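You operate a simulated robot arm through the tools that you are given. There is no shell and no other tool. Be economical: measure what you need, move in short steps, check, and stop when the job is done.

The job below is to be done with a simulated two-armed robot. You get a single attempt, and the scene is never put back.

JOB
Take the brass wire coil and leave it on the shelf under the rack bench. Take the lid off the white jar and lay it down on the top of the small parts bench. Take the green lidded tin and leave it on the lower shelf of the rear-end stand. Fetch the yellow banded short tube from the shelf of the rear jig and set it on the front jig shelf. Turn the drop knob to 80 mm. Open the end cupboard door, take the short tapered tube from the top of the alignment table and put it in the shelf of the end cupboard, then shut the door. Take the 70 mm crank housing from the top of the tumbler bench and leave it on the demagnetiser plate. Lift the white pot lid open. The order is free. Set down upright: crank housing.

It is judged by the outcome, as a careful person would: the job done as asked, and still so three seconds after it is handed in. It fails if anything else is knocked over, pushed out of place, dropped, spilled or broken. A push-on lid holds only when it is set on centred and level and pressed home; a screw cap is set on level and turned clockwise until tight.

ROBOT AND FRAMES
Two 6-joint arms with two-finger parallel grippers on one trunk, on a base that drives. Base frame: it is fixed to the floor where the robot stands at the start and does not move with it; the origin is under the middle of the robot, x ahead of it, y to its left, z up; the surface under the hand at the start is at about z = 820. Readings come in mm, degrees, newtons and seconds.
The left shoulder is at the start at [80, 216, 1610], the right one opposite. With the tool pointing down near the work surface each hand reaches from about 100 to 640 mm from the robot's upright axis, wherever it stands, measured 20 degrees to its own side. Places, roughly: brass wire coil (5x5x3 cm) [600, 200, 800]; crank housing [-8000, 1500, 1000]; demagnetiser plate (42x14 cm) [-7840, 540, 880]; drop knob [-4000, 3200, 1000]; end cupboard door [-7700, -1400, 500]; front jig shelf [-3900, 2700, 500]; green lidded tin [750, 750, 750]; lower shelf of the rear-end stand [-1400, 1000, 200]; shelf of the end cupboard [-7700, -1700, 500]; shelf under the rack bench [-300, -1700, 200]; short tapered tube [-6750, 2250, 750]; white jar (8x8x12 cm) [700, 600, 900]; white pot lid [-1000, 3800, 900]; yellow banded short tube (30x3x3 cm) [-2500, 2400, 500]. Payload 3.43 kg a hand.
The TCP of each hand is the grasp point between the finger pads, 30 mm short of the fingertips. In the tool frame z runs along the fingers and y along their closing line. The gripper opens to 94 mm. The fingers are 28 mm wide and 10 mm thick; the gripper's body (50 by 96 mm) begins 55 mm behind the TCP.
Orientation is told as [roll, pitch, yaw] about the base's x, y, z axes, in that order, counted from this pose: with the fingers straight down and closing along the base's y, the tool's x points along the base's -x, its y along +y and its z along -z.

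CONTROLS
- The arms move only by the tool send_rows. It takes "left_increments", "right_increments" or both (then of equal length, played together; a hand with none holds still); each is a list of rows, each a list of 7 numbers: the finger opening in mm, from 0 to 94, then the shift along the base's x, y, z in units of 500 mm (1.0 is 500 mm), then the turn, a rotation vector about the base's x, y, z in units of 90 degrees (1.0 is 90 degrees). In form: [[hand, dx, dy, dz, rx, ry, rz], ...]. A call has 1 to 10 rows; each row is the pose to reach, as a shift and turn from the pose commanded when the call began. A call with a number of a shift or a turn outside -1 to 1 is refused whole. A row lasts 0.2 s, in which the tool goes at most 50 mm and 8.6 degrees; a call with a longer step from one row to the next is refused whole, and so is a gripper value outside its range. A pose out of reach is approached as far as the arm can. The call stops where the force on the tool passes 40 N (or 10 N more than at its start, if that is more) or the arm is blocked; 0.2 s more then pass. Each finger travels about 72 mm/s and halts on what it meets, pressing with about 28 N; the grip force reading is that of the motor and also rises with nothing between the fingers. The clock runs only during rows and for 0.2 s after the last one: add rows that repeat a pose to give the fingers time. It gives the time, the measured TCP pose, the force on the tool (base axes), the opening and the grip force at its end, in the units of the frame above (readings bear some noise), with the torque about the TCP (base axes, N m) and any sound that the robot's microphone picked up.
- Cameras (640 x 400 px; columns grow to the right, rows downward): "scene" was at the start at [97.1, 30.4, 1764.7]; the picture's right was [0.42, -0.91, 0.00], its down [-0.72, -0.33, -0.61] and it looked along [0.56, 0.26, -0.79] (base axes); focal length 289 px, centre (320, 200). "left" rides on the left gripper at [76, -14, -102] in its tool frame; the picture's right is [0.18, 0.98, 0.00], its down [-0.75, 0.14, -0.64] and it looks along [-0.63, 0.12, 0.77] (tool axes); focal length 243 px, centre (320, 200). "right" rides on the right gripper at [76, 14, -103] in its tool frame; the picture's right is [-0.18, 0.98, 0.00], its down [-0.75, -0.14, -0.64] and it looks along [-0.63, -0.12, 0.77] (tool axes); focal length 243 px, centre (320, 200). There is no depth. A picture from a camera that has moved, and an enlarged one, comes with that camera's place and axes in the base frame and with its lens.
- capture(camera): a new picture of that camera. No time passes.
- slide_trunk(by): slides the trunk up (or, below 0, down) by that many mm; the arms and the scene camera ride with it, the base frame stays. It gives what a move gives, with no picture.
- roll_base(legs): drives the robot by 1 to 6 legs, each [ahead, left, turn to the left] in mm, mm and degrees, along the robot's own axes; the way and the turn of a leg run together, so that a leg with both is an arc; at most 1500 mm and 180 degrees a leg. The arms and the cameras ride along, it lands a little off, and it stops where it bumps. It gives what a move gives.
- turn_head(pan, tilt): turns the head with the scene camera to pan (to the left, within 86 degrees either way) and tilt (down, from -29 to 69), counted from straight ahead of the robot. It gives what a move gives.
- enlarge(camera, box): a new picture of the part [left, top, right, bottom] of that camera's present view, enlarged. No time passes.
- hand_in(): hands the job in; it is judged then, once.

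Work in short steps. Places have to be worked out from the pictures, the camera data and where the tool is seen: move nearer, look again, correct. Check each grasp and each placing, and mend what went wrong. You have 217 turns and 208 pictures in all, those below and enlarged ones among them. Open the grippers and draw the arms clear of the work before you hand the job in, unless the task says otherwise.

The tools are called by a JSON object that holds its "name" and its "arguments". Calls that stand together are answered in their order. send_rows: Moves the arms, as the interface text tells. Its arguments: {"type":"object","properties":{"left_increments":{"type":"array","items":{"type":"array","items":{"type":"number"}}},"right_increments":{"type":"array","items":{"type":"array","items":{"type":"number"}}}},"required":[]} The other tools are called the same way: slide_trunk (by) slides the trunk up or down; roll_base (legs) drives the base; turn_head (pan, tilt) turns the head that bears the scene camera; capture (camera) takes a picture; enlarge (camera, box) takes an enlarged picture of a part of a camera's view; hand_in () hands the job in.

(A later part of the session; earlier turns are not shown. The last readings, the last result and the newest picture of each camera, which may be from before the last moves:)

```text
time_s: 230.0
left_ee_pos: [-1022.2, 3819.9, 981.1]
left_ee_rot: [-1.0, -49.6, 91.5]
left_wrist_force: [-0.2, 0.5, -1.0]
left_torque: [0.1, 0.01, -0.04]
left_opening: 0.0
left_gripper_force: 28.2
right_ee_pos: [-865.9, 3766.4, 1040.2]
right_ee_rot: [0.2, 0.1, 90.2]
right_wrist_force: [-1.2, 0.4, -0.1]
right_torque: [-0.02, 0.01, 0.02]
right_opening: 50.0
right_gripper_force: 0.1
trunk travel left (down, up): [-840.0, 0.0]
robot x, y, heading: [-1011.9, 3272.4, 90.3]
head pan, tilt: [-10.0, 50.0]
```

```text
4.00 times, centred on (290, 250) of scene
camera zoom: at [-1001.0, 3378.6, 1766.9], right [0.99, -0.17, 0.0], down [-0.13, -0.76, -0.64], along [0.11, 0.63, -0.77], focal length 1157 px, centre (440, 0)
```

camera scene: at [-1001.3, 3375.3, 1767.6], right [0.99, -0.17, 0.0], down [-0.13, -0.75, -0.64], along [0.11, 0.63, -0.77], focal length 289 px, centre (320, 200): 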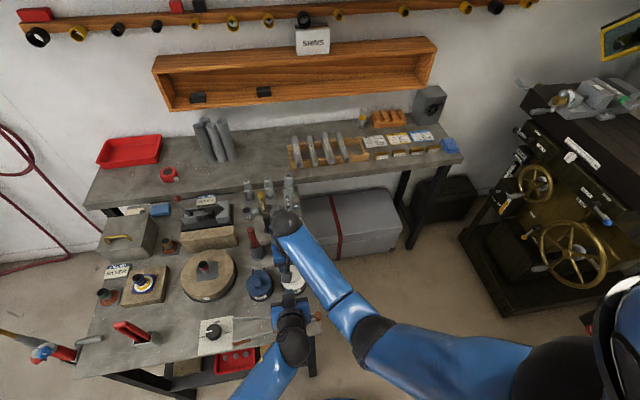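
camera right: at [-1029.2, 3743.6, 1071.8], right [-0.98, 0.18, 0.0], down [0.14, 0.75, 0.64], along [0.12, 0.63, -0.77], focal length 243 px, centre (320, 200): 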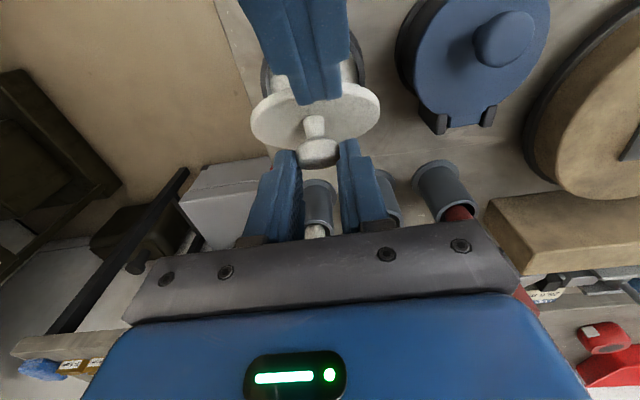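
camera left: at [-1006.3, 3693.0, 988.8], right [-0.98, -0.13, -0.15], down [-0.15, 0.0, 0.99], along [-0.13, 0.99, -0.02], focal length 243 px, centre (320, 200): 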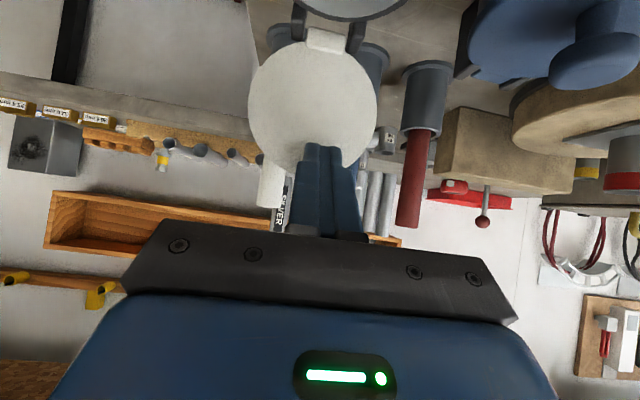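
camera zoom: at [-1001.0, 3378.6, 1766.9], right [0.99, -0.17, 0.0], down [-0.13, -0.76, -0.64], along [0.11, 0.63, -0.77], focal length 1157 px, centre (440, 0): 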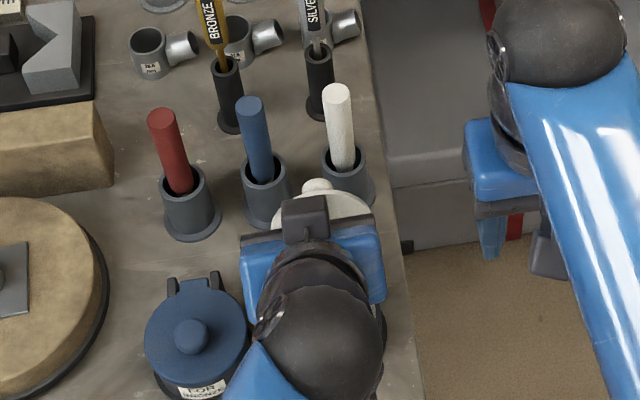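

A row was too long; I resend the withdrawal with shorter steps.

{"name": "send_rows", "arguments": {"left_increments": [[0, 0, -0.05, 0.01, 0, 0, 0], [0, 0, -0.13, 0.03, 0, 0, 0], [0, -0.02, -0.2, 0.06, 0, 0, 0], [0, -0.08, -0.26, 0.09, -0.08, 0, 0], [0, -0.15, -0.31, 0.11, -0.16, 0, 0], [40, -0.23, -0.35, 0.12, -0.24, 0, 0], [60, -0.31, -0.39, 0.12, -0.32, 0, 0], [94, -0.39, -0.43, 0.12, -0.4, 0, 0], [94, -0.47, -0.47, 0.12, -0.48, 0, 0], [94, -0.55, -0.51, 0.12, -0.556, 0, 0]]}}

{"name": "enlarge", "arguments": {"camera": "scene", "box": [210, 200, 370, 300]}}

```text
time_s: 232.2
left_ee_pos: [-1298.8, 3565.3, 1045.1]
left_ee_rot: [0.0, 0.0, 91.0]
left_wrist_force: [0.1, 0.0, 0.5]
left_torque: [-0.01, -0.03, 0.01]
left_opening: 93.9
left_gripper_force: 0.0
right_ee_pos: [-865.7, 3764.5, 1041.0]
right_ee_rot: [0.1, 0.0, 90.1]
right_wrist_force: [0.3, 0.3, 0.3]
right_torque: [-0.01, 0.02, 0.02]
right_opening: 49.8
right_gripper_force: 0.0
trunk travel left (down, up): [-840.0, 0.0]
robot x, y, heading: [-1011.1, 3267.8, 90.2]
head pan, tilt: [-10.0, 50.0]
```

```text
4.00 times, centred on (290, 250) of scene
camera zoom: at [-1002.3, 3375.7, 1767.6], right [0.99, -0.17, 0.0], down [-0.13, -0.76, -0.64], along [0.11, 0.63, -0.77], focal length 1157 px, centre (440, 0)
```

zoom: 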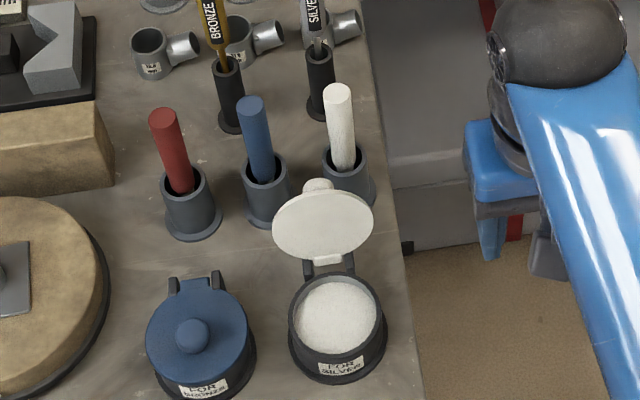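

The white pot's lid stays open and all else is in place. I tuck the right hand, back off and turn left to look at the rear jig.

{"name": "send_rows", "arguments": {"right_increments": [[50, 0.02, -0.09, 0, 0, 0, 0], [50, 0.03, -0.18, 0, 0, 0, 0], [50, 0.03, -0.27, 0, 0, 0, 0], [50, 0.03, -0.34, 0, 0, 0, 0]]}}

{"name": "roll_base", "arguments": {"legs": [[-700, 0, 0], [0, 0, 90]]}}

{"name": "turn_head", "arguments": {"pan": 0, "tilt": 30}}

{"name": "capture", "arguments": {"camera": "scene"}}

```text
time_s: 233.2
left_ee_pos: [-1298.4, 3563.1, 1046.0]
left_ee_rot: [0.0, -0.2, 91.1]
left_wrist_force: [0.0, 0.0, 0.2]
left_torque: [0.07, 0.02, 0.0]
left_opening: 94.4
left_gripper_force: 0.2
right_ee_pos: [-849.6, 3592.2, 1042.3]
right_ee_rot: [0.1, -0.1, 90.2]
right_wrist_force: [-0.7, 0.1, -0.2]
right_torque: [-0.02, 0.02, 0.02]
right_opening: 50.0
right_gripper_force: 0.0
trunk travel left (down, up): [-840.0, 0.0]
robot x, y, heading: [-1011.4, 3272.5, 90.1]
head pan, tilt: [-10.0, 50.0]
```

```text
time_s: 240.9
left_ee_pos: [-1307.0, 2283.4, 1045.3]
left_ee_rot: [0.1, 0.0, -178.9]
left_wrist_force: [0.4, -0.4, 0.0]
left_torque: [-0.02, 0.0, 0.0]
left_opening: 94.2
left_gripper_force: 0.1
right_ee_pos: [-1336.8, 2730.7, 1040.5]
right_ee_rot: [0.2, 0.0, -179.8]
right_wrist_force: [0.0, -0.3, -0.2]
right_torque: [0.01, 0.04, 0.0]
right_opening: 50.0
right_gripper_force: 0.1
trunk travel left (down, up): [-840.0, 0.0]
robot x, y, heading: [-1012.6, 2566.6, -179.9]
head pan, tilt: [-10.0, 50.0]
```

```text
time_s: 241.7
left_ee_pos: [-1306.7, 2283.3, 1044.8]
left_ee_rot: [-0.1, -0.1, -178.9]
left_wrist_force: [0.4, 1.2, -0.3]
left_torque: [-0.02, -0.01, 0.01]
left_opening: 94.0
left_gripper_force: 0.0
right_ee_pos: [-1336.3, 2730.2, 1041.1]
right_ee_rot: [0.2, -0.1, -179.7]
right_wrist_force: [0.0, 0.0, 0.2]
right_torque: [0.02, 0.0, 0.04]
right_opening: 49.8
right_gripper_force: 0.0
trunk travel left (down, up): [-840.0, 0.0]
robot x, y, heading: [-1011.9, 2570.4, -180.1]
head pan, tilt: [0.0, 30.0]
```

```text
102 pictures are left
camera scene: at [-1134.3, 2566.8, 1797.1], right [0.0, 1.0, 0.0], down [0.5, 0.0, -0.87], along [-0.87, 0.0, -0.5], focal length 289 px, centre (320, 200)
```

scene: 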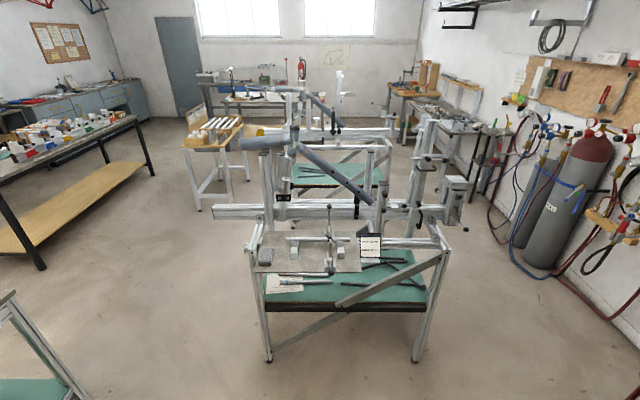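

The rear jig with its teal shelf is ahead. I enlarge to find the yellow banded tube.

{"name": "enlarge", "arguments": {"camera": "scene", "box": [220, 180, 480, 343]}}

{"name": "enlarge", "arguments": {"camera": "scene", "box": [255, 235, 415, 335]}}

```text
2.45 times, centred on (350, 262) of scene
camera zoom: at [-1134.3, 2566.8, 1797.1], right [0.0, 1.0, 0.0], down [0.5, 0.0, -0.87], along [-0.87, 0.0, -0.5], focal length 710 px, centre (246, 49)
```

zoom: 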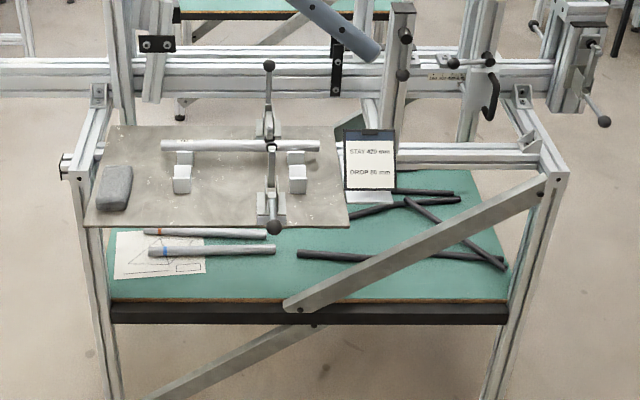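

```text
4.00 times, centred on (335, 285) of scene
camera zoom: at [-1134.3, 2566.8, 1797.1], right [0.0, 1.0, 0.0], down [0.5, 0.0, -0.87], along [-0.87, 0.0, -0.5], focal length 1157 px, centre (260, -140)
```

zoom: 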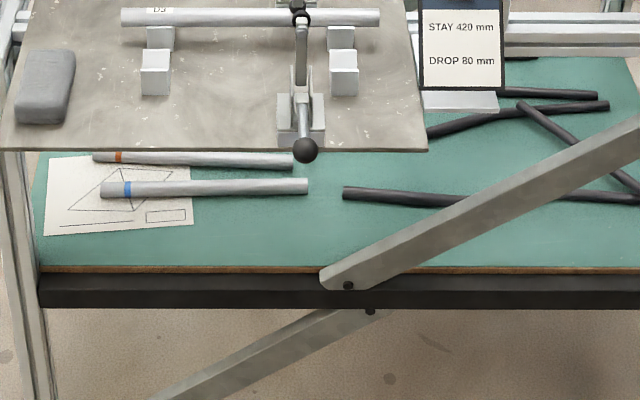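

The red and blue banded tubes are visible; the yellow one must be farther back beneath the plate (≈x −2495). I go round to the −y side of the jig to look beneath.

{"name": "roll_base", "arguments": {"legs": [[0, 870, 0], [1450, 0, 0], [0, 250, 0], [0, 0, -90]]}}

{"name": "slide_trunk", "arguments": {"by": -400}}

{"name": "capture", "arguments": {"camera": "scene"}}

```text
time_s: 258.3
left_ee_pos: [-2727.0, 1717.3, 1045.5]
left_ee_rot: [-0.1, -0.1, 91.3]
left_wrist_force: [-0.1, 0.2, 0.7]
left_torque: [-0.02, -0.02, -0.04]
left_opening: 93.9
left_gripper_force: 0.1
right_ee_pos: [-2279.7, 1748.4, 1042.0]
right_ee_rot: [0.2, 0.1, 90.4]
right_wrist_force: [-0.2, -0.1, 0.7]
right_torque: [0.0, -0.05, -0.03]
right_opening: 50.0
right_gripper_force: 0.1
trunk travel left (down, up): [-840.0, 0.0]
robot x, y, heading: [-2440.4, 1424.8, 90.1]
head pan, tilt: [0.0, 30.0]
```

```text
time_s: 262.2
left_ee_pos: [-2727.5, 1718.2, 643.1]
left_ee_rot: [0.0, 0.0, 91.3]
left_wrist_force: [-0.3, -0.2, 0.4]
left_torque: [0.03, 0.0, 0.01]
left_opening: 94.4
left_gripper_force: 0.1
right_ee_pos: [-2279.5, 1748.0, 641.0]
right_ee_rot: [0.2, -0.1, 90.4]
right_wrist_force: [-0.4, 0.1, -0.8]
right_torque: [0.01, 0.01, -0.02]
right_opening: 50.0
right_gripper_force: 0.1
trunk travel left (down, up): [-440.0, 400.0]
robot x, y, heading: [-2439.4, 1419.3, 90.2]
head pan, tilt: [0.0, 30.0]
```

```text
99 pictures are left
camera scene: at [-2443.6, 1543.3, 1397.2], right [1.0, 0.01, 0.0], down [0.0, -0.5, -0.87], along [-0.01, 0.87, -0.5], focal length 289 px, centre (320, 200)
```

scene: 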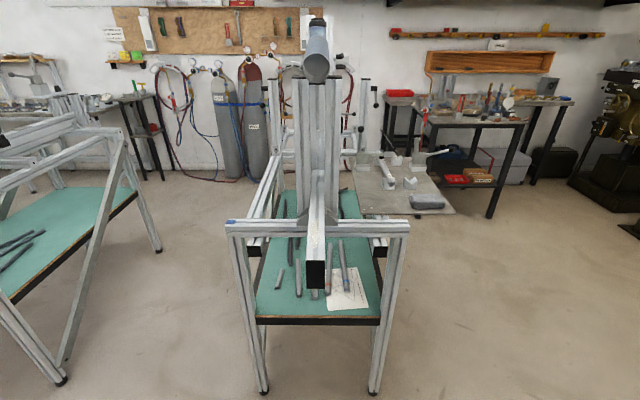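

From this end the shelf is open beneath the central rail. I enlarge the shelf.

{"name": "enlarge", "arguments": {"camera": "scene", "box": [230, 210, 406, 320]}}

```text
3.64 times, centred on (318, 265) of scene
camera zoom: at [-2443.6, 1543.3, 1397.2], right [1.0, 0.01, 0.0], down [0.0, -0.5, -0.87], along [-0.01, 0.87, -0.5], focal length 1052 px, centre (327, -36)
```

zoom: 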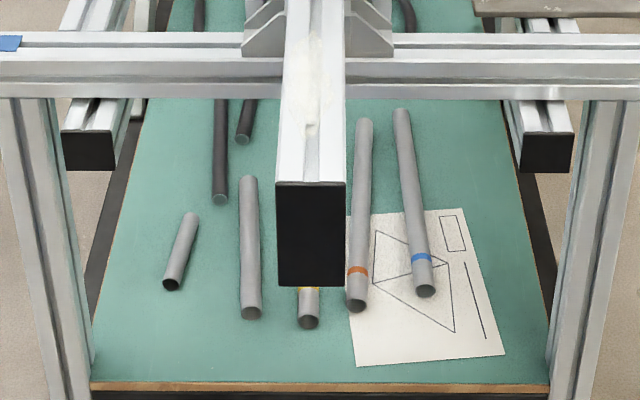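

The yellow-banded tube lies at x≈−2473 with near end at y≈2315, beneath the rail but open from this end. I lower a bit more and move so the right arm lines up with it.

{"name": "slide_trunk", "arguments": {"by": -120}}

{"name": "roll_base", "arguments": {"legs": [[0, 225, 0], [320, 0, 0]]}}

{"name": "turn_head", "arguments": {"pan": -15, "tilt": 40}}

{"name": "capture", "arguments": {"camera": "scene"}}

{"name": "capture", "arguments": {"camera": "right"}}

```text
time_s: 263.7
left_ee_pos: [-2726.1, 1717.5, 525.2]
left_ee_rot: [0.0, -0.1, 91.4]
left_wrist_force: [0.0, 0.3, 0.5]
left_torque: [-0.01, 0.0, -0.03]
left_opening: 94.0
left_gripper_force: 0.1
right_ee_pos: [-2280.7, 1748.2, 522.1]
right_ee_rot: [0.2, 0.0, 90.4]
right_wrist_force: [1.0, 0.8, 0.1]
right_torque: [0.02, -0.05, -0.03]
right_opening: 50.2
right_gripper_force: 0.1
trunk travel left (down, up): [-320.0, 520.0]
robot x, y, heading: [-2440.5, 1421.5, 90.5]
head pan, tilt: [0.0, 30.0]
```

```text
time_s: 267.1
left_ee_pos: [-2954.3, 2034.0, 524.5]
left_ee_rot: [0.0, -0.2, 91.4]
left_wrist_force: [-0.5, -0.3, -0.1]
left_torque: [0.02, 0.0, 0.0]
left_opening: 93.8
left_gripper_force: 0.1
right_ee_pos: [-2508.6, 2065.3, 521.3]
right_ee_rot: [0.1, 0.0, 90.7]
right_wrist_force: [0.2, -0.1, 0.3]
right_torque: [-0.03, 0.01, 0.02]
right_opening: 49.9
right_gripper_force: 0.2
trunk travel left (down, up): [-320.0, 520.0]
robot x, y, heading: [-2668.7, 1735.0, 90.6]
head pan, tilt: [0.0, 30.0]
```

```text
time_s: 267.9
left_ee_pos: [-2954.1, 2033.1, 525.8]
left_ee_rot: [0.1, -0.1, 91.4]
left_wrist_force: [-0.4, -0.5, 0.0]
left_torque: [0.02, 0.02, 0.0]
left_opening: 94.1
left_gripper_force: 0.1
right_ee_pos: [-2507.2, 2065.7, 521.4]
right_ee_rot: [0.1, 0.1, 90.5]
right_wrist_force: [0.5, 0.3, 0.5]
right_torque: [0.01, 0.0, -0.01]
right_opening: 50.0
right_gripper_force: 0.0
trunk travel left (down, up): [-320.0, 520.0]
robot x, y, heading: [-2669.5, 1737.4, 90.7]
head pan, tilt: [-15.0, 40.0]
```

```text
97 pictures are left
camera scene: at [-2648.3, 1851.7, 1261.9], right [0.97, -0.25, 0.0], down [-0.16, -0.62, -0.77], along [0.19, 0.74, -0.64], focal length 289 px, centre (320, 200)
```

scene: 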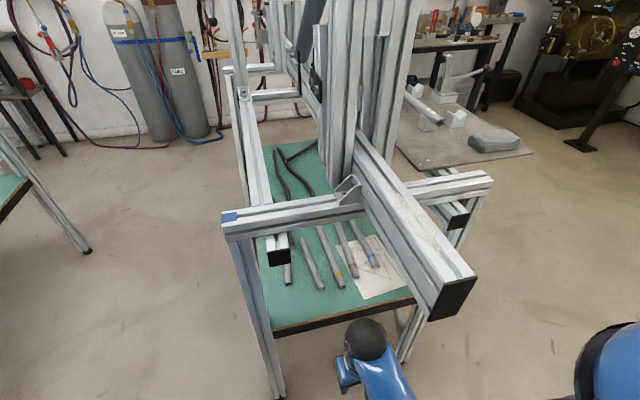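

```text
96 pictures are left
camera right: at [-2521.1, 1988.7, 624.3], right [-0.98, 0.17, 0.0], down [0.14, 0.75, 0.64], along [0.11, 0.63, -0.77], focal length 243 px, centre (320, 200)
```

right: 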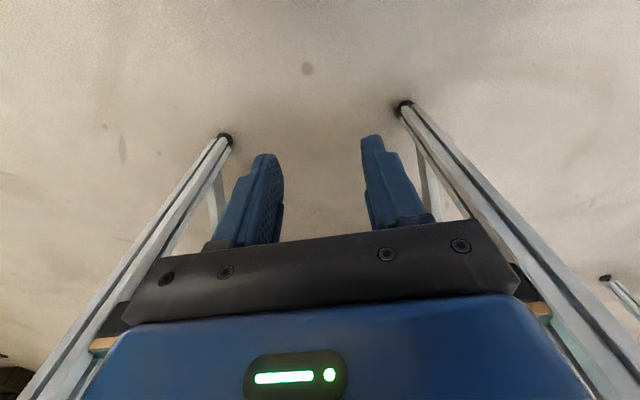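

The tubes are seen clearly. I tilt the right hand 45° forward, in line with the yellow tube and in front of the shelf, for a look with its camera.

{"name": "send_rows", "arguments": {"right_increments": [[40, 0.01, 0, 0.04, 0.083, 0, 0], [40, 0.02, 0, 0.08, 0.166, 0, 0], [40, 0.03, 0.02, 0.12, 0.25, 0, 0], [40, 0.045, 0.04, 0.16, 0.333, 0, 0], [40, 0.06, 0.06, 0.19, 0.416, 0, 0], [40, 0.07, 0.08, 0.2, 0.5, 0, 0], [40, 0.07, 0.08, 0.2, 0.5, 0, 0]]}}

{"name": "capture", "arguments": {"camera": "right"}}

{"name": "enlarge", "arguments": {"camera": "scene", "box": [240, 210, 432, 330]}}

```text
time_s: 269.5
left_ee_pos: [-2952.8, 2033.3, 524.7]
left_ee_rot: [0.0, -0.1, 91.4]
left_wrist_force: [0.5, 0.5, -0.3]
left_torque: [0.0, 0.02, -0.01]
left_opening: 94.0
left_gripper_force: 0.0
right_ee_pos: [-2472.7, 2108.4, 614.0]
right_ee_rot: [-0.4, -45.0, 90.8]
right_wrist_force: [-0.3, 0.0, 0.0]
right_torque: [0.02, 0.02, -0.04]
right_opening: 39.9
right_gripper_force: 0.1
right hand out of reach, approached as far as the arm can: row 4, 5, 6, 7
trunk travel left (down, up): [-320.0, 520.0]
robot x, y, heading: [-2668.5, 1741.6, 90.5]
head pan, tilt: [-15.0, 40.0]
```

```text
95 pictures are left
camera right: at [-2485.9, 1981.9, 634.0], right [-0.98, 0.12, 0.13], down [0.14, 0.08, 0.99], along [0.11, 0.99, -0.09], focal length 243 px, centre (320, 200)
```

right: 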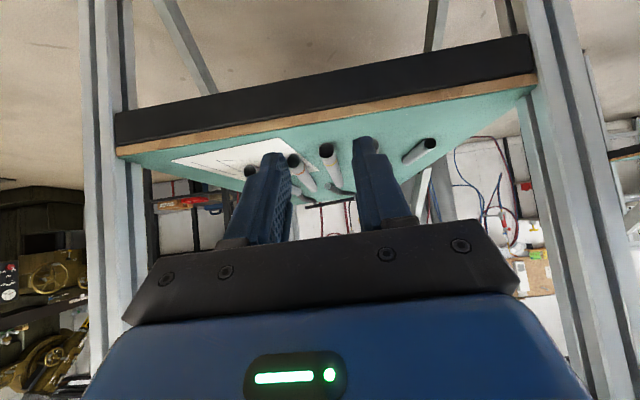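

```text
3.33 times, centred on (336, 270) of scene
camera zoom: at [-2648.2, 1852.1, 1261.8], right [0.97, -0.25, 0.0], down [-0.16, -0.62, -0.77], along [0.19, 0.74, -0.64], focal length 964 px, centre (267, -33)
```

zoom: 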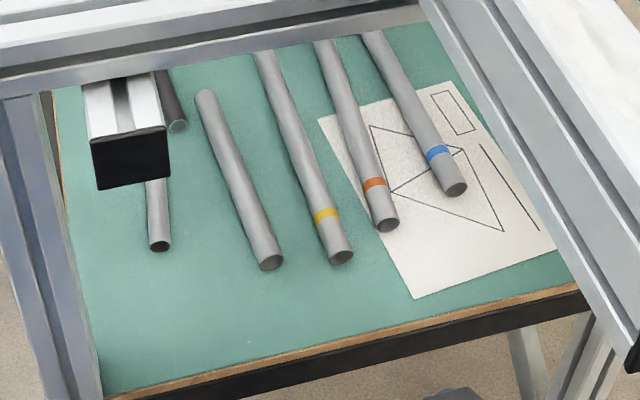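

Yellow tube: near end (−2467,2299), z≈533, running along y. I move the hand in above it at y≈2395, still 45 mm high, and look.

{"name": "send_rows", "arguments": {"right_increments": [[40, 0.0, 0.09, 0, 0, 0, 0], [40, 0.002, 0.18, 0, 0, 0, 0], [40, 0.003, 0.27, -0.01, 0, 0, 0], [40, 0.004, 0.36, -0.02, 0, 0, 0], [40, 0.004, 0.45, -0.02, 0, 0, 0], [40, 0.004, 0.54, -0.02, 0, 0, 0], [40, 0.004, 0.575, -0.03, 0, 0, 0], [40, 0.004, 0.575, -0.03, 0, 0, 0]]}}

{"name": "capture", "arguments": {"camera": "right"}}

{"name": "enlarge", "arguments": {"camera": "scene", "box": [240, 210, 432, 330]}}

```text
time_s: 271.3
left_ee_pos: [-2955.0, 2033.4, 524.3]
left_ee_rot: [0.0, 0.0, 91.4]
left_wrist_force: [0.4, 0.4, -0.3]
left_torque: [0.0, -0.01, 0.0]
left_opening: 93.9
left_gripper_force: 0.1
right_ee_pos: [-2468.9, 2397.4, 600.5]
right_ee_rot: [-0.4, -45.0, 90.8]
right_wrist_force: [0.2, 0.1, 0.0]
right_torque: [0.0, 0.02, -0.01]
right_opening: 40.2
right_gripper_force: 0.1
trunk travel left (down, up): [-320.0, 520.0]
robot x, y, heading: [-2668.8, 1741.1, 90.5]
head pan, tilt: [-15.0, 40.0]
```

```text
93 pictures are left
camera right: at [-2483.5, 2270.1, 619.1], right [-0.98, 0.12, 0.13], down [0.14, 0.08, 0.99], along [0.11, 0.99, -0.1], focal length 243 px, centre (320, 200)
```

right: 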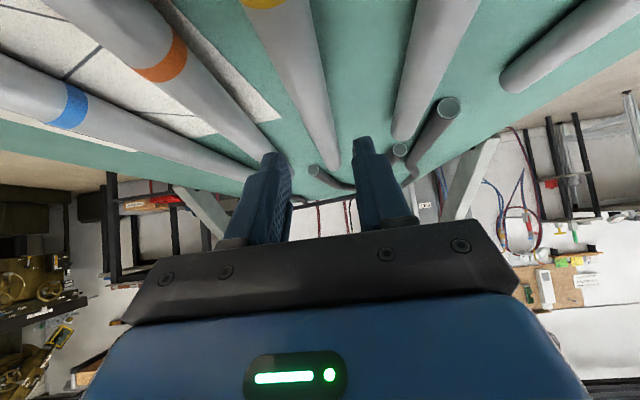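

```text
3.33 times, centred on (336, 270) of scene
camera zoom: at [-2648.2, 1851.9, 1261.8], right [0.97, -0.25, 0.0], down [-0.16, -0.62, -0.77], along [0.19, 0.74, -0.64], focal length 964 px, centre (267, -33)
```

zoom: 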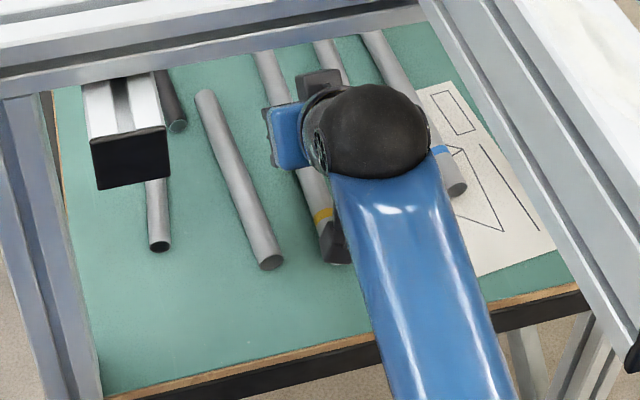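

The tube is about 4 mm to +x of the hand's centre line. I correct, descend to z≈553 and close.

{"name": "send_rows", "arguments": {"right_increments": [[40, 0.009, 0, 0, 0, 0, 0], [40, 0.009, 0, -0.05, 0, 0, 0], [40, 0.009, 0, -0.08, 0, 0, 0], [40, 0.009, 0, -0.095, 0, 0, 0], [5, 0.009, 0, -0.095, 0, 0, 0], [5, 0.009, 0, -0.095, 0, 0, 0], [5, 0.009, 0, -0.095, 0, 0, 0]]}}

{"name": "capture", "arguments": {"camera": "right"}}

```text
time_s: 272.9
left_ee_pos: [-2955.1, 2032.2, 525.4]
left_ee_rot: [-0.2, -0.3, 91.5]
left_wrist_force: [0.5, 0.6, -0.1]
left_torque: [-0.01, 0.0, 0.0]
left_opening: 94.1
left_gripper_force: 0.0
right_ee_pos: [-2469.0, 2398.7, 561.3]
right_ee_rot: [-0.4, -45.8, 91.0]
right_wrist_force: [-12.9, 1.2, 34.5]
right_torque: [0.37, 0.92, 0.15]
right_opening: 21.4
right_gripper_force: 28.3
trunk travel left (down, up): [-320.0, 520.0]
robot x, y, heading: [-2665.6, 1743.7, 90.9]
head pan, tilt: [-15.0, 40.0]
```

```text
91 pictures are left
camera right: at [-2481.9, 2270.0, 578.0], right [-0.98, 0.12, 0.13], down [0.13, 0.06, 0.99], along [0.11, 0.99, -0.08], focal length 243 px, centre (320, 200)
```

right: 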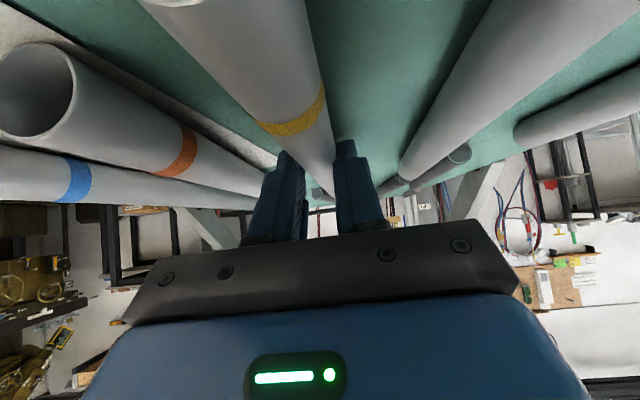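

The grip closed at 21.4 mm on the tube. I lift slowly and check.

{"name": "send_rows", "arguments": {"right_increments": [[5, 0, 0, 0.02, 0, 0, 0], [5, 0, 0, 0.05, 0, 0, 0], [5, 0, 0, 0.09, 0, 0, 0], [5, 0, 0, 0.13, 0, 0, 0]]}}

{"name": "capture", "arguments": {"camera": "right"}}

```text
time_s: 273.9
left_ee_pos: [-2953.9, 2034.0, 523.6]
left_ee_rot: [0.0, -0.1, 91.4]
left_wrist_force: [0.0, -0.5, 0.3]
left_torque: [-0.01, 0.0, 0.0]
left_opening: 94.1
left_gripper_force: 0.0
right_ee_pos: [-2466.8, 2396.5, 618.2]
right_ee_rot: [-0.4, -44.8, 90.8]
right_wrist_force: [-0.7, 0.3, -1.6]
right_torque: [-0.12, 0.01, 0.02]
right_opening: 21.4
right_gripper_force: 28.4
trunk travel left (down, up): [-320.0, 520.0]
robot x, y, heading: [-2669.1, 1737.9, 90.4]
head pan, tilt: [-15.0, 40.0]
```

```text
90 pictures are left
camera right: at [-2479.1, 2269.3, 636.8], right [-0.98, 0.12, 0.12], down [0.14, 0.08, 0.99], along [0.11, 0.99, -0.1], focal length 243 px, centre (320, 200)
```

right: 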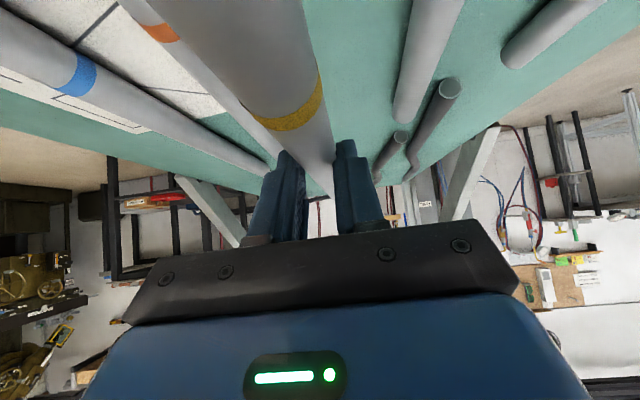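

The yellow-banded tube is held clear. I back out straight and drive to in front of the front jig's −y end.

{"name": "roll_base", "arguments": {"legs": [[-600, 0, 0]]}}

{"name": "slide_trunk", "arguments": {"by": 200}}

{"name": "roll_base", "arguments": {"legs": [[0, 1000, 0]]}}

{"name": "turn_head", "arguments": {"pan": 10, "tilt": 30}}

{"name": "capture", "arguments": {"camera": "scene"}}

```text
time_s: 277.3
left_ee_pos: [-2949.2, 1433.4, 525.3]
left_ee_rot: [0.0, -0.1, 91.4]
left_wrist_force: [-0.4, 0.0, 0.0]
left_torque: [0.01, 0.05, 0.0]
left_opening: 94.0
left_gripper_force: 0.0
right_ee_pos: [-2459.3, 1795.8, 618.8]
right_ee_rot: [-0.4, -45.0, 90.8]
right_wrist_force: [0.1, -0.3, -1.2]
right_torque: [-0.06, -0.02, -0.02]
right_opening: 21.2
right_gripper_force: 27.6
trunk travel left (down, up): [-320.0, 520.0]
robot x, y, heading: [-2662.4, 1138.8, 90.4]
head pan, tilt: [-15.0, 40.0]
```

```text
time_s: 279.4
left_ee_pos: [-2948.8, 1433.8, 723.7]
left_ee_rot: [0.0, -0.1, 91.4]
left_wrist_force: [0.0, 0.9, 0.9]
left_torque: [0.01, -0.03, -0.01]
left_opening: 93.8
left_gripper_force: 0.0
right_ee_pos: [-2461.1, 1795.5, 818.4]
right_ee_rot: [-0.3, -45.0, 90.7]
right_wrist_force: [-0.6, 0.5, -1.8]
right_torque: [-0.09, 0.0, -0.02]
right_opening: 21.2
right_gripper_force: 28.0
trunk travel left (down, up): [-520.0, 320.0]
robot x, y, heading: [-2662.0, 1138.6, 90.4]
head pan, tilt: [-15.0, 40.0]
```

```text
time_s: 284.1
left_ee_pos: [-3894.3, 1419.9, 724.6]
left_ee_rot: [-0.8, 0.2, 90.7]
left_wrist_force: [24.5, 3.1, 5.7]
left_torque: [-0.07, 1.93, -0.56]
left_opening: 78.9
left_gripper_force: 0.0
right_ee_pos: [-3412.4, 1784.6, 817.3]
right_ee_rot: [-0.2, -44.9, 90.8]
right_wrist_force: [-0.2, 0.1, -1.4]
right_torque: [-0.06, -0.02, -0.03]
right_opening: 21.1
right_gripper_force: 27.6
trunk travel left (down, up): [-520.0, 320.0]
robot x, y, heading: [-3614.1, 1129.0, 90.6]
head pan, tilt: [-15.0, 40.0]
stopped in leg 1: the force on the tool passed its limit at 49 N (the readings are from after the stop); the commanded pose is now the measured one
```

```text
time_s: 285.0
left_ee_pos: [-3894.8, 1420.0, 723.6]
left_ee_rot: [-0.4, 0.2, 91.2]
left_wrist_force: [27.6, 4.8, 6.0]
left_torque: [-0.18, 2.04, -0.64]
left_opening: 78.0
left_gripper_force: 0.1
right_ee_pos: [-3411.3, 1785.4, 817.3]
right_ee_rot: [-0.1, -44.9, 90.8]
right_wrist_force: [-0.2, -0.2, -2.1]
right_torque: [-0.07, 0.03, 0.0]
right_opening: 21.4
right_gripper_force: 28.2
trunk travel left (down, up): [-520.0, 320.0]
robot x, y, heading: [-3611.4, 1126.5, 90.6]
head pan, tilt: [10.0, 30.0]
```

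```text
89 pictures are left
camera scene: at [-3627.4, 1247.8, 1477.2], right [0.98, 0.19, 0.0], down [0.09, -0.49, -0.87], along [-0.16, 0.85, -0.5], focal length 289 px, centre (320, 200)
```

scene: 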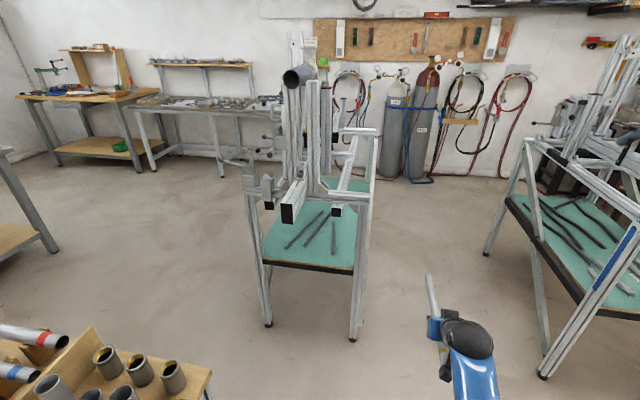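

The left hand bumped a small stand on the left. I look with the left camera before moving.

{"name": "capture", "arguments": {"camera": "left"}}

{"name": "roll_base", "arguments": {"legs": [[0, -120, 0]]}}

{"name": "turn_head", "arguments": {"pan": 50, "tilt": 50}}

{"name": "capture", "arguments": {"camera": "scene"}}

```text
88 pictures are left
camera left: at [-3879.9, 1344.3, 827.6], right [-0.98, -0.2, -0.01], down [-0.16, 0.75, 0.64], along [-0.12, 0.62, -0.77], focal length 243 px, centre (320, 200)
```

left: 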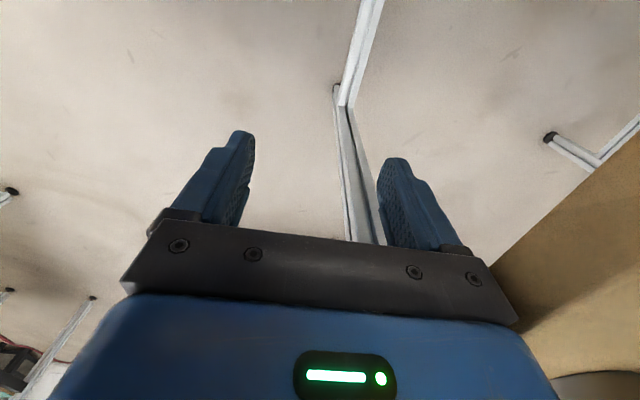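

```text
time_s: 286.3
left_ee_pos: [-3780.6, 1419.9, 723.4]
left_ee_rot: [-0.6, 0.4, 91.2]
left_wrist_force: [0.1, -0.7, 0.6]
left_torque: [-0.02, -0.02, 0.02]
left_opening: 94.1
left_gripper_force: 0.0
right_ee_pos: [-3294.9, 1788.9, 819.1]
right_ee_rot: [-0.4, -44.8, 91.0]
right_wrist_force: [0.1, 0.5, -1.7]
right_torque: [-0.05, 0.03, 0.03]
right_opening: 21.5
right_gripper_force: 27.7
trunk travel left (down, up): [-520.0, 320.0]
robot x, y, heading: [-3491.3, 1129.3, 90.8]
head pan, tilt: [10.0, 30.0]
```

```text
time_s: 287.3
left_ee_pos: [-3779.9, 1420.4, 723.1]
left_ee_rot: [-0.6, 0.3, 91.1]
left_wrist_force: [-0.7, 0.0, 0.2]
left_torque: [0.01, 0.0, -0.01]
left_opening: 94.2
left_gripper_force: 0.0
right_ee_pos: [-3296.1, 1787.7, 818.4]
right_ee_rot: [-0.4, -44.9, 91.0]
right_wrist_force: [0.3, 0.2, -1.2]
right_torque: [-0.06, 0.01, 0.0]
right_opening: 21.3
right_gripper_force: 27.9
trunk travel left (down, up): [-520.0, 320.0]
robot x, y, heading: [-3496.0, 1125.9, 91.0]
head pan, tilt: [50.0, 50.0]
```

```text
87 pictures are left
camera scene: at [-3556.9, 1208.9, 1447.7], right [0.63, 0.77, 0.0], down [0.59, -0.48, -0.64], along [-0.5, 0.41, -0.77], focal length 289 px, centre (320, 200)
```

scene: 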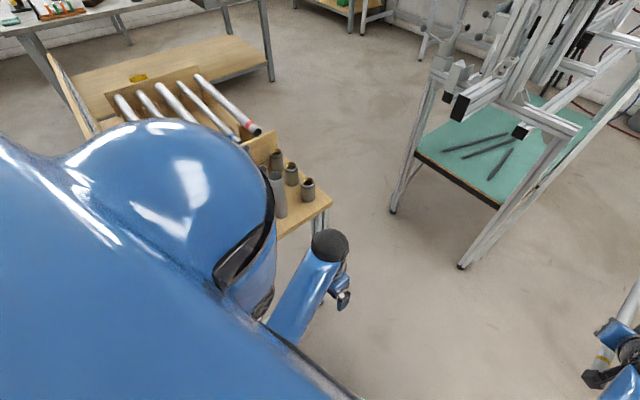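

The stand was only touched at its edge and looks intact. I plan: drive ahead, then sideways, tuck the right hand across to x≈−3860 while still in front of the jig, lower, and drive in.

{"name": "roll_base", "arguments": {"legs": [[325, 0, -0.5], [0, 140, 0]]}}

{"name": "send_rows", "arguments": {"left_increments": [[94, -0.04, 0.02, 0, 0, 0, 0], [94, -0.08, 0.04, 0, 0, 0, 0], [94, -0.12, 0.06, 0, 0, 0, 0], [94, -0.16, 0.08, 0, 0, 0, 0], [94, -0.2, 0.1, 0, 0, 0, 0]], "right_increments": [[5, 0, -0.05, 0, 0, 0, 0], [5, 0, -0.1, 0, 0, 0, 0], [5, -0.05, -0.15, 0, 0, 0, 0], [5, -0.12, -0.17, 0, 0, 0, 0], [5, -0.2, -0.17, 0, 0, 0, 0]]}}

{"name": "turn_head", "arguments": {"pan": 10, "tilt": 45}}

{"name": "capture", "arguments": {"camera": "scene"}}

```text
time_s: 290.4
left_ee_pos: [-3918.8, 1747.2, 724.4]
left_ee_rot: [-0.5, 0.3, 90.8]
left_wrist_force: [0.3, 0.4, -0.1]
left_torque: [-0.01, 0.0, -0.02]
left_opening: 93.9
left_gripper_force: 0.0
right_ee_pos: [-3432.2, 2111.3, 817.7]
right_ee_rot: [-0.3, -44.9, 90.7]
right_wrist_force: [0.5, 0.3, -1.7]
right_torque: [-0.09, -0.01, -0.01]
right_opening: 21.4
right_gripper_force: 28.3
trunk travel left (down, up): [-520.0, 320.0]
robot x, y, heading: [-3638.9, 1455.3, 90.4]
head pan, tilt: [50.0, 50.0]
```

```text
time_s: 291.6
left_ee_pos: [-4020.3, 1797.4, 717.4]
left_ee_rot: [-0.6, 0.2, 91.0]
left_wrist_force: [-0.9, 0.4, 0.0]
left_torque: [0.01, 0.0, -0.02]
left_opening: 93.9
left_gripper_force: 0.1
left hand out of reach, approached as far as the arm can: row 3, 4, 5
right_ee_pos: [-3534.4, 2026.2, 817.7]
right_ee_rot: [-0.5, -45.0, 90.8]
right_wrist_force: [-0.4, 0.9, -1.4]
right_torque: [-0.07, 0.01, -0.04]
right_opening: 21.1
right_gripper_force: 28.2
trunk travel left (down, up): [-520.0, 320.0]
robot x, y, heading: [-3637.7, 1456.3, 90.6]
head pan, tilt: [50.0, 50.0]
```

```text
time_s: 292.7
left_ee_pos: [-4019.0, 1796.9, 719.6]
left_ee_rot: [-0.5, 0.1, 91.0]
left_wrist_force: [-0.2, -0.4, 0.0]
left_torque: [-0.03, -0.01, 0.03]
left_opening: 94.1
left_gripper_force: 0.0
right_ee_pos: [-3533.5, 2026.0, 817.1]
right_ee_rot: [-0.4, -44.9, 90.7]
right_wrist_force: [-0.7, 0.0, -1.9]
right_torque: [-0.07, 0.0, -0.02]
right_opening: 21.3
right_gripper_force: 27.6
trunk travel left (down, up): [-520.0, 320.0]
robot x, y, heading: [-3637.7, 1455.6, 90.4]
head pan, tilt: [10.0, 45.0]
```

```text
86 pictures are left
camera scene: at [-3652.9, 1564.5, 1454.5], right [0.98, 0.18, 0.0], down [0.13, -0.7, -0.71], along [-0.13, 0.69, -0.71], focal length 289 px, centre (320, 200)
```

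scene: 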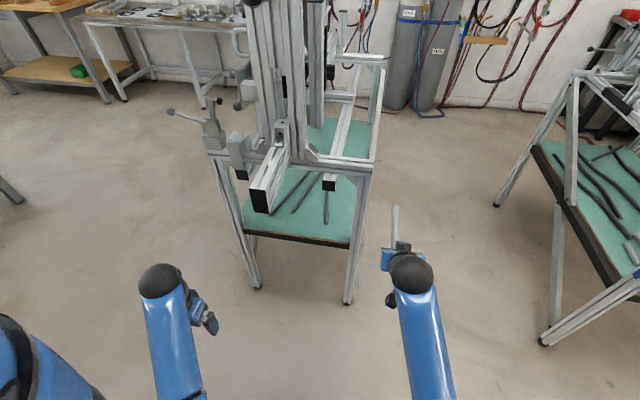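

I enlarge the front jig shelf to find the best free spot for the tube.

{"name": "enlarge", "arguments": {"camera": "scene", "box": [205, 115, 397, 255]}}

```text
2.86 times, centred on (301, 185) of scene
camera zoom: at [-3652.9, 1564.5, 1454.5], right [0.98, 0.18, 0.0], down [0.13, -0.7, -0.71], along [-0.13, 0.69, -0.71], focal length 827 px, centre (374, 243)
```

zoom: 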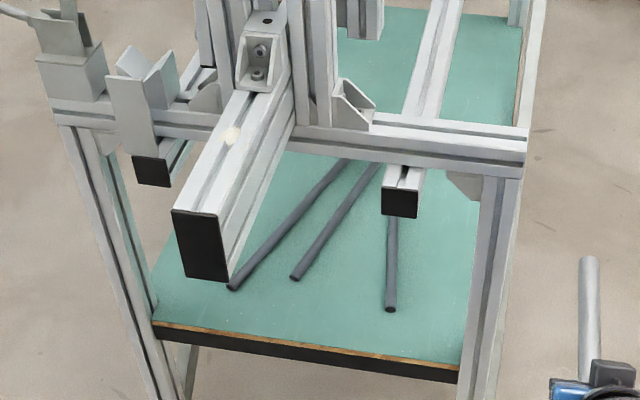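

The gap between dark tubes B and C (midline x≈−3845) suits: I'll lay the tube there at TCP (−3838,2362). I shift the right hand across, lower the trunk and look.

{"name": "send_rows", "arguments": {"right_increments": [[5, -0.09, 0, 0, 0, 0, 0], [5, -0.18, 0, 0, 0, 0, 0], [5, -0.27, 0, 0, 0, 0, 0], [5, -0.36, 0, 0, 0, 0, 0], [5, -0.45, 0, 0, 0, 0, 0], [5, -0.53, 0, 0, 0, 0, 0], [5, -0.609, 0, 0, 0, 0, 0], [5, -0.609, 0, 0, 0, 0, 0]]}}

{"name": "slide_trunk", "arguments": {"by": -190}}

{"name": "capture", "arguments": {"camera": "scene"}}

```text
time_s: 294.5
left_ee_pos: [-4020.0, 1798.1, 718.7]
left_ee_rot: [-0.5, 0.2, 90.9]
left_wrist_force: [-0.1, 0.3, -0.1]
left_torque: [0.01, 0.06, 0.0]
left_opening: 93.9
left_gripper_force: 0.1
right_ee_pos: [-3838.0, 2026.3, 815.6]
right_ee_rot: [-0.3, -44.9, 90.7]
right_wrist_force: [0.3, 0.8, -1.2]
right_torque: [-0.08, -0.01, 0.02]
right_opening: 21.3
right_gripper_force: 28.1
trunk travel left (down, up): [-520.0, 320.0]
robot x, y, heading: [-3637.7, 1452.7, 90.4]
head pan, tilt: [10.0, 45.0]
```

```text
time_s: 296.6
left_ee_pos: [-4019.2, 1797.3, 528.6]
left_ee_rot: [-0.5, 0.1, 90.9]
left_wrist_force: [-0.7, 0.1, 0.4]
left_torque: [0.01, -0.03, 0.0]
left_opening: 94.2
left_gripper_force: 0.0
right_ee_pos: [-3837.0, 2026.7, 626.5]
right_ee_rot: [-0.4, -44.9, 90.7]
right_wrist_force: [-0.5, 0.9, -1.5]
right_torque: [-0.04, 0.03, 0.01]
right_opening: 21.3
right_gripper_force: 27.6
trunk travel left (down, up): [-330.0, 510.0]
robot x, y, heading: [-3634.3, 1455.3, 90.4]
head pan, tilt: [10.0, 45.0]
```

```text
84 pictures are left
camera scene: at [-3652.8, 1564.2, 1264.6], right [0.98, 0.18, 0.0], down [0.13, -0.7, -0.71], along [-0.13, 0.7, -0.71], focal length 289 px, centre (320, 200)
```

scene: 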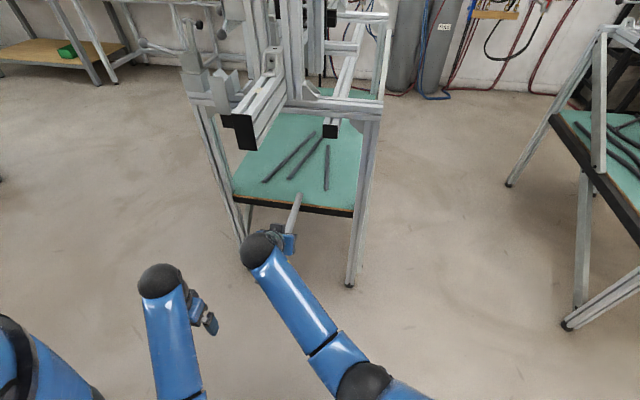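

Alignment looks right. I drive ahead 336 mm so the tube comes over the gap, and check.

{"name": "roll_base", "arguments": {"legs": [[336, 0, 0]]}}

{"name": "capture", "arguments": {"camera": "right"}}

{"name": "capture", "arguments": {"camera": "scene"}}

```text
time_s: 298.8
left_ee_pos: [-4023.7, 2132.1, 527.8]
left_ee_rot: [-0.6, 0.1, 91.0]
left_wrist_force: [-0.2, 0.5, -0.1]
left_torque: [-0.01, -0.02, -0.01]
left_opening: 94.0
left_gripper_force: 0.0
right_ee_pos: [-3841.0, 2363.1, 625.9]
right_ee_rot: [-0.3, -44.9, 90.8]
right_wrist_force: [0.2, 0.4, -1.8]
right_torque: [-0.06, 0.06, -0.01]
right_opening: 21.5
right_gripper_force: 27.4
trunk travel left (down, up): [-330.0, 510.0]
robot x, y, heading: [-3637.8, 1792.1, 90.4]
head pan, tilt: [10.0, 45.0]
```

```text
83 pictures are left
camera right: at [-3855.4, 2236.0, 645.7], right [-0.98, 0.12, 0.13], down [0.14, 0.08, 0.99], along [0.11, 0.99, -0.1], focal length 243 px, centre (320, 200)
```

right: 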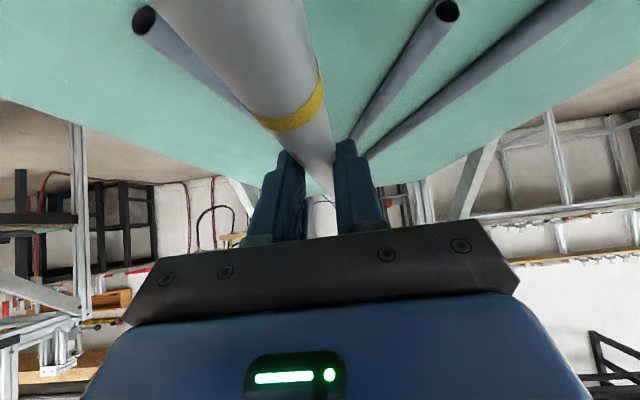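

```text
82 pictures are left
camera scene: at [-3656.0, 1901.5, 1264.5], right [0.98, 0.18, 0.0], down [0.13, -0.7, -0.71], along [-0.13, 0.69, -0.71], focal length 289 px, centre (320, 200)
```

scene: 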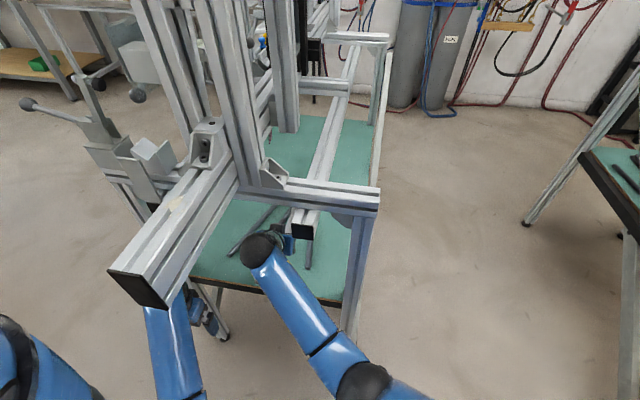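

Triangulating shows the gap centre nearer x≈−3827, so I shift +15 mm and lower the tube gently.

{"name": "send_rows", "arguments": {"right_increments": [[5, 0.03, 0, -0.02, 0, 0, 0], [5, 0.03, 0, -0.06, 0, 0, 0], [5, 0.03, 0, -0.09, 0, 0, 0], [5, 0.03, 0, -0.104, 0, 0, 0], [5, 0.03, 0, -0.112, 0, 0, 0], [5, 0.03, 0, -0.12, 0, 0, 0], [5, 0.03, 0, -0.126, 0, 0, 0], [5, 0.03, 0, -0.132, 0, 0, 0], [5, 0.03, 0, -0.138, 0, 0, 0]]}}

{"name": "capture", "arguments": {"camera": "right"}}

```text
time_s: 300.8
left_ee_pos: [-4021.9, 2132.2, 529.3]
left_ee_rot: [-0.4, 0.1, 91.0]
left_wrist_force: [0.5, -0.6, 0.7]
left_torque: [0.03, 0.02, 0.01]
left_opening: 94.0
left_gripper_force: 0.1
right_ee_pos: [-3827.4, 2362.3, 561.9]
right_ee_rot: [-0.1, -45.3, 90.7]
right_wrist_force: [2.0, -2.0, 14.1]
right_torque: [-0.7, 0.0, 0.13]
right_opening: 21.4
right_gripper_force: 28.1
trunk travel left (down, up): [-330.0, 510.0]
robot x, y, heading: [-3639.1, 1790.7, 90.8]
head pan, tilt: [10.0, 45.0]
```

```text
81 pictures are left
camera right: at [-3840.5, 2235.5, 579.7], right [-0.98, 0.12, 0.13], down [0.14, 0.08, 0.99], along [0.11, 0.99, -0.09], focal length 243 px, centre (320, 200)
```

right: 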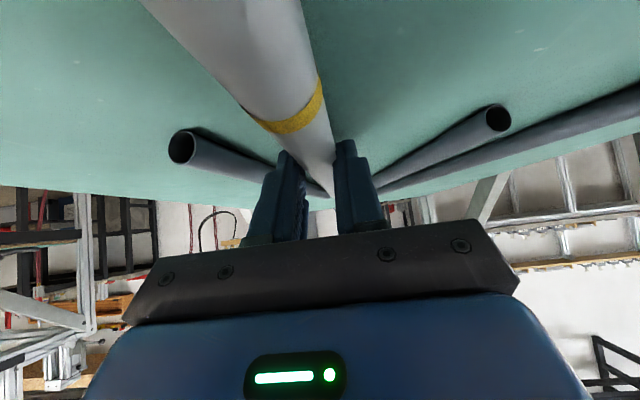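

The tube rests on the shelf, clear of its neighbours. I release and rise straight up, then check.

{"name": "send_rows", "arguments": {"right_increments": [[22, 0, 0, 0, 0, 0, 0], [40, 0, 0, 0, 0, 0, 0], [40, 0, 0, 0, 0, 0, 0], [40, 0, 0, 0.03, 0, 0, 0], [40, 0, 0, 0.08, 0, 0, 0], [40, 0, 0, 0.13, 0, 0, 0]]}}

{"name": "capture", "arguments": {"camera": "right"}}

```text
time_s: 302.2
left_ee_pos: [-4022.1, 2132.5, 529.3]
left_ee_rot: [-0.6, 0.2, 91.0]
left_wrist_force: [0.9, 0.0, 0.5]
left_torque: [-0.01, 0.01, 0.01]
left_opening: 93.7
left_gripper_force: 0.1
right_ee_pos: [-3828.2, 2362.0, 623.0]
right_ee_rot: [-0.3, -44.9, 90.9]
right_wrist_force: [-0.6, 1.0, 0.1]
right_torque: [0.0, -0.01, -0.02]
right_opening: 39.9
right_gripper_force: 0.0
trunk travel left (down, up): [-330.0, 510.0]
robot x, y, heading: [-3639.4, 1788.4, 90.7]
head pan, tilt: [10.0, 45.0]
```

```text
80 pictures are left
camera right: at [-3841.0, 2235.5, 642.1], right [-0.98, 0.12, 0.12], down [0.14, 0.08, 0.99], along [0.11, 0.99, -0.1], focal length 243 px, centre (320, 200)
```

right: 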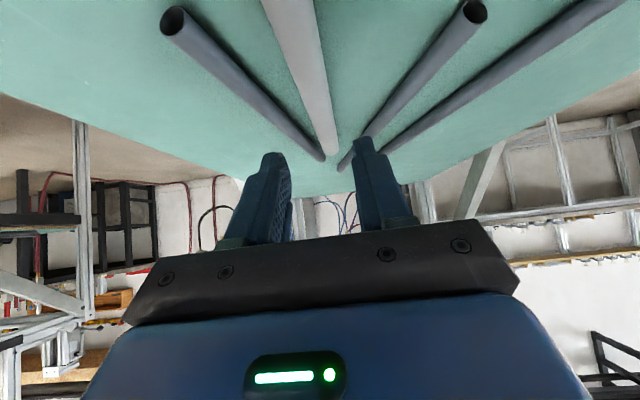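

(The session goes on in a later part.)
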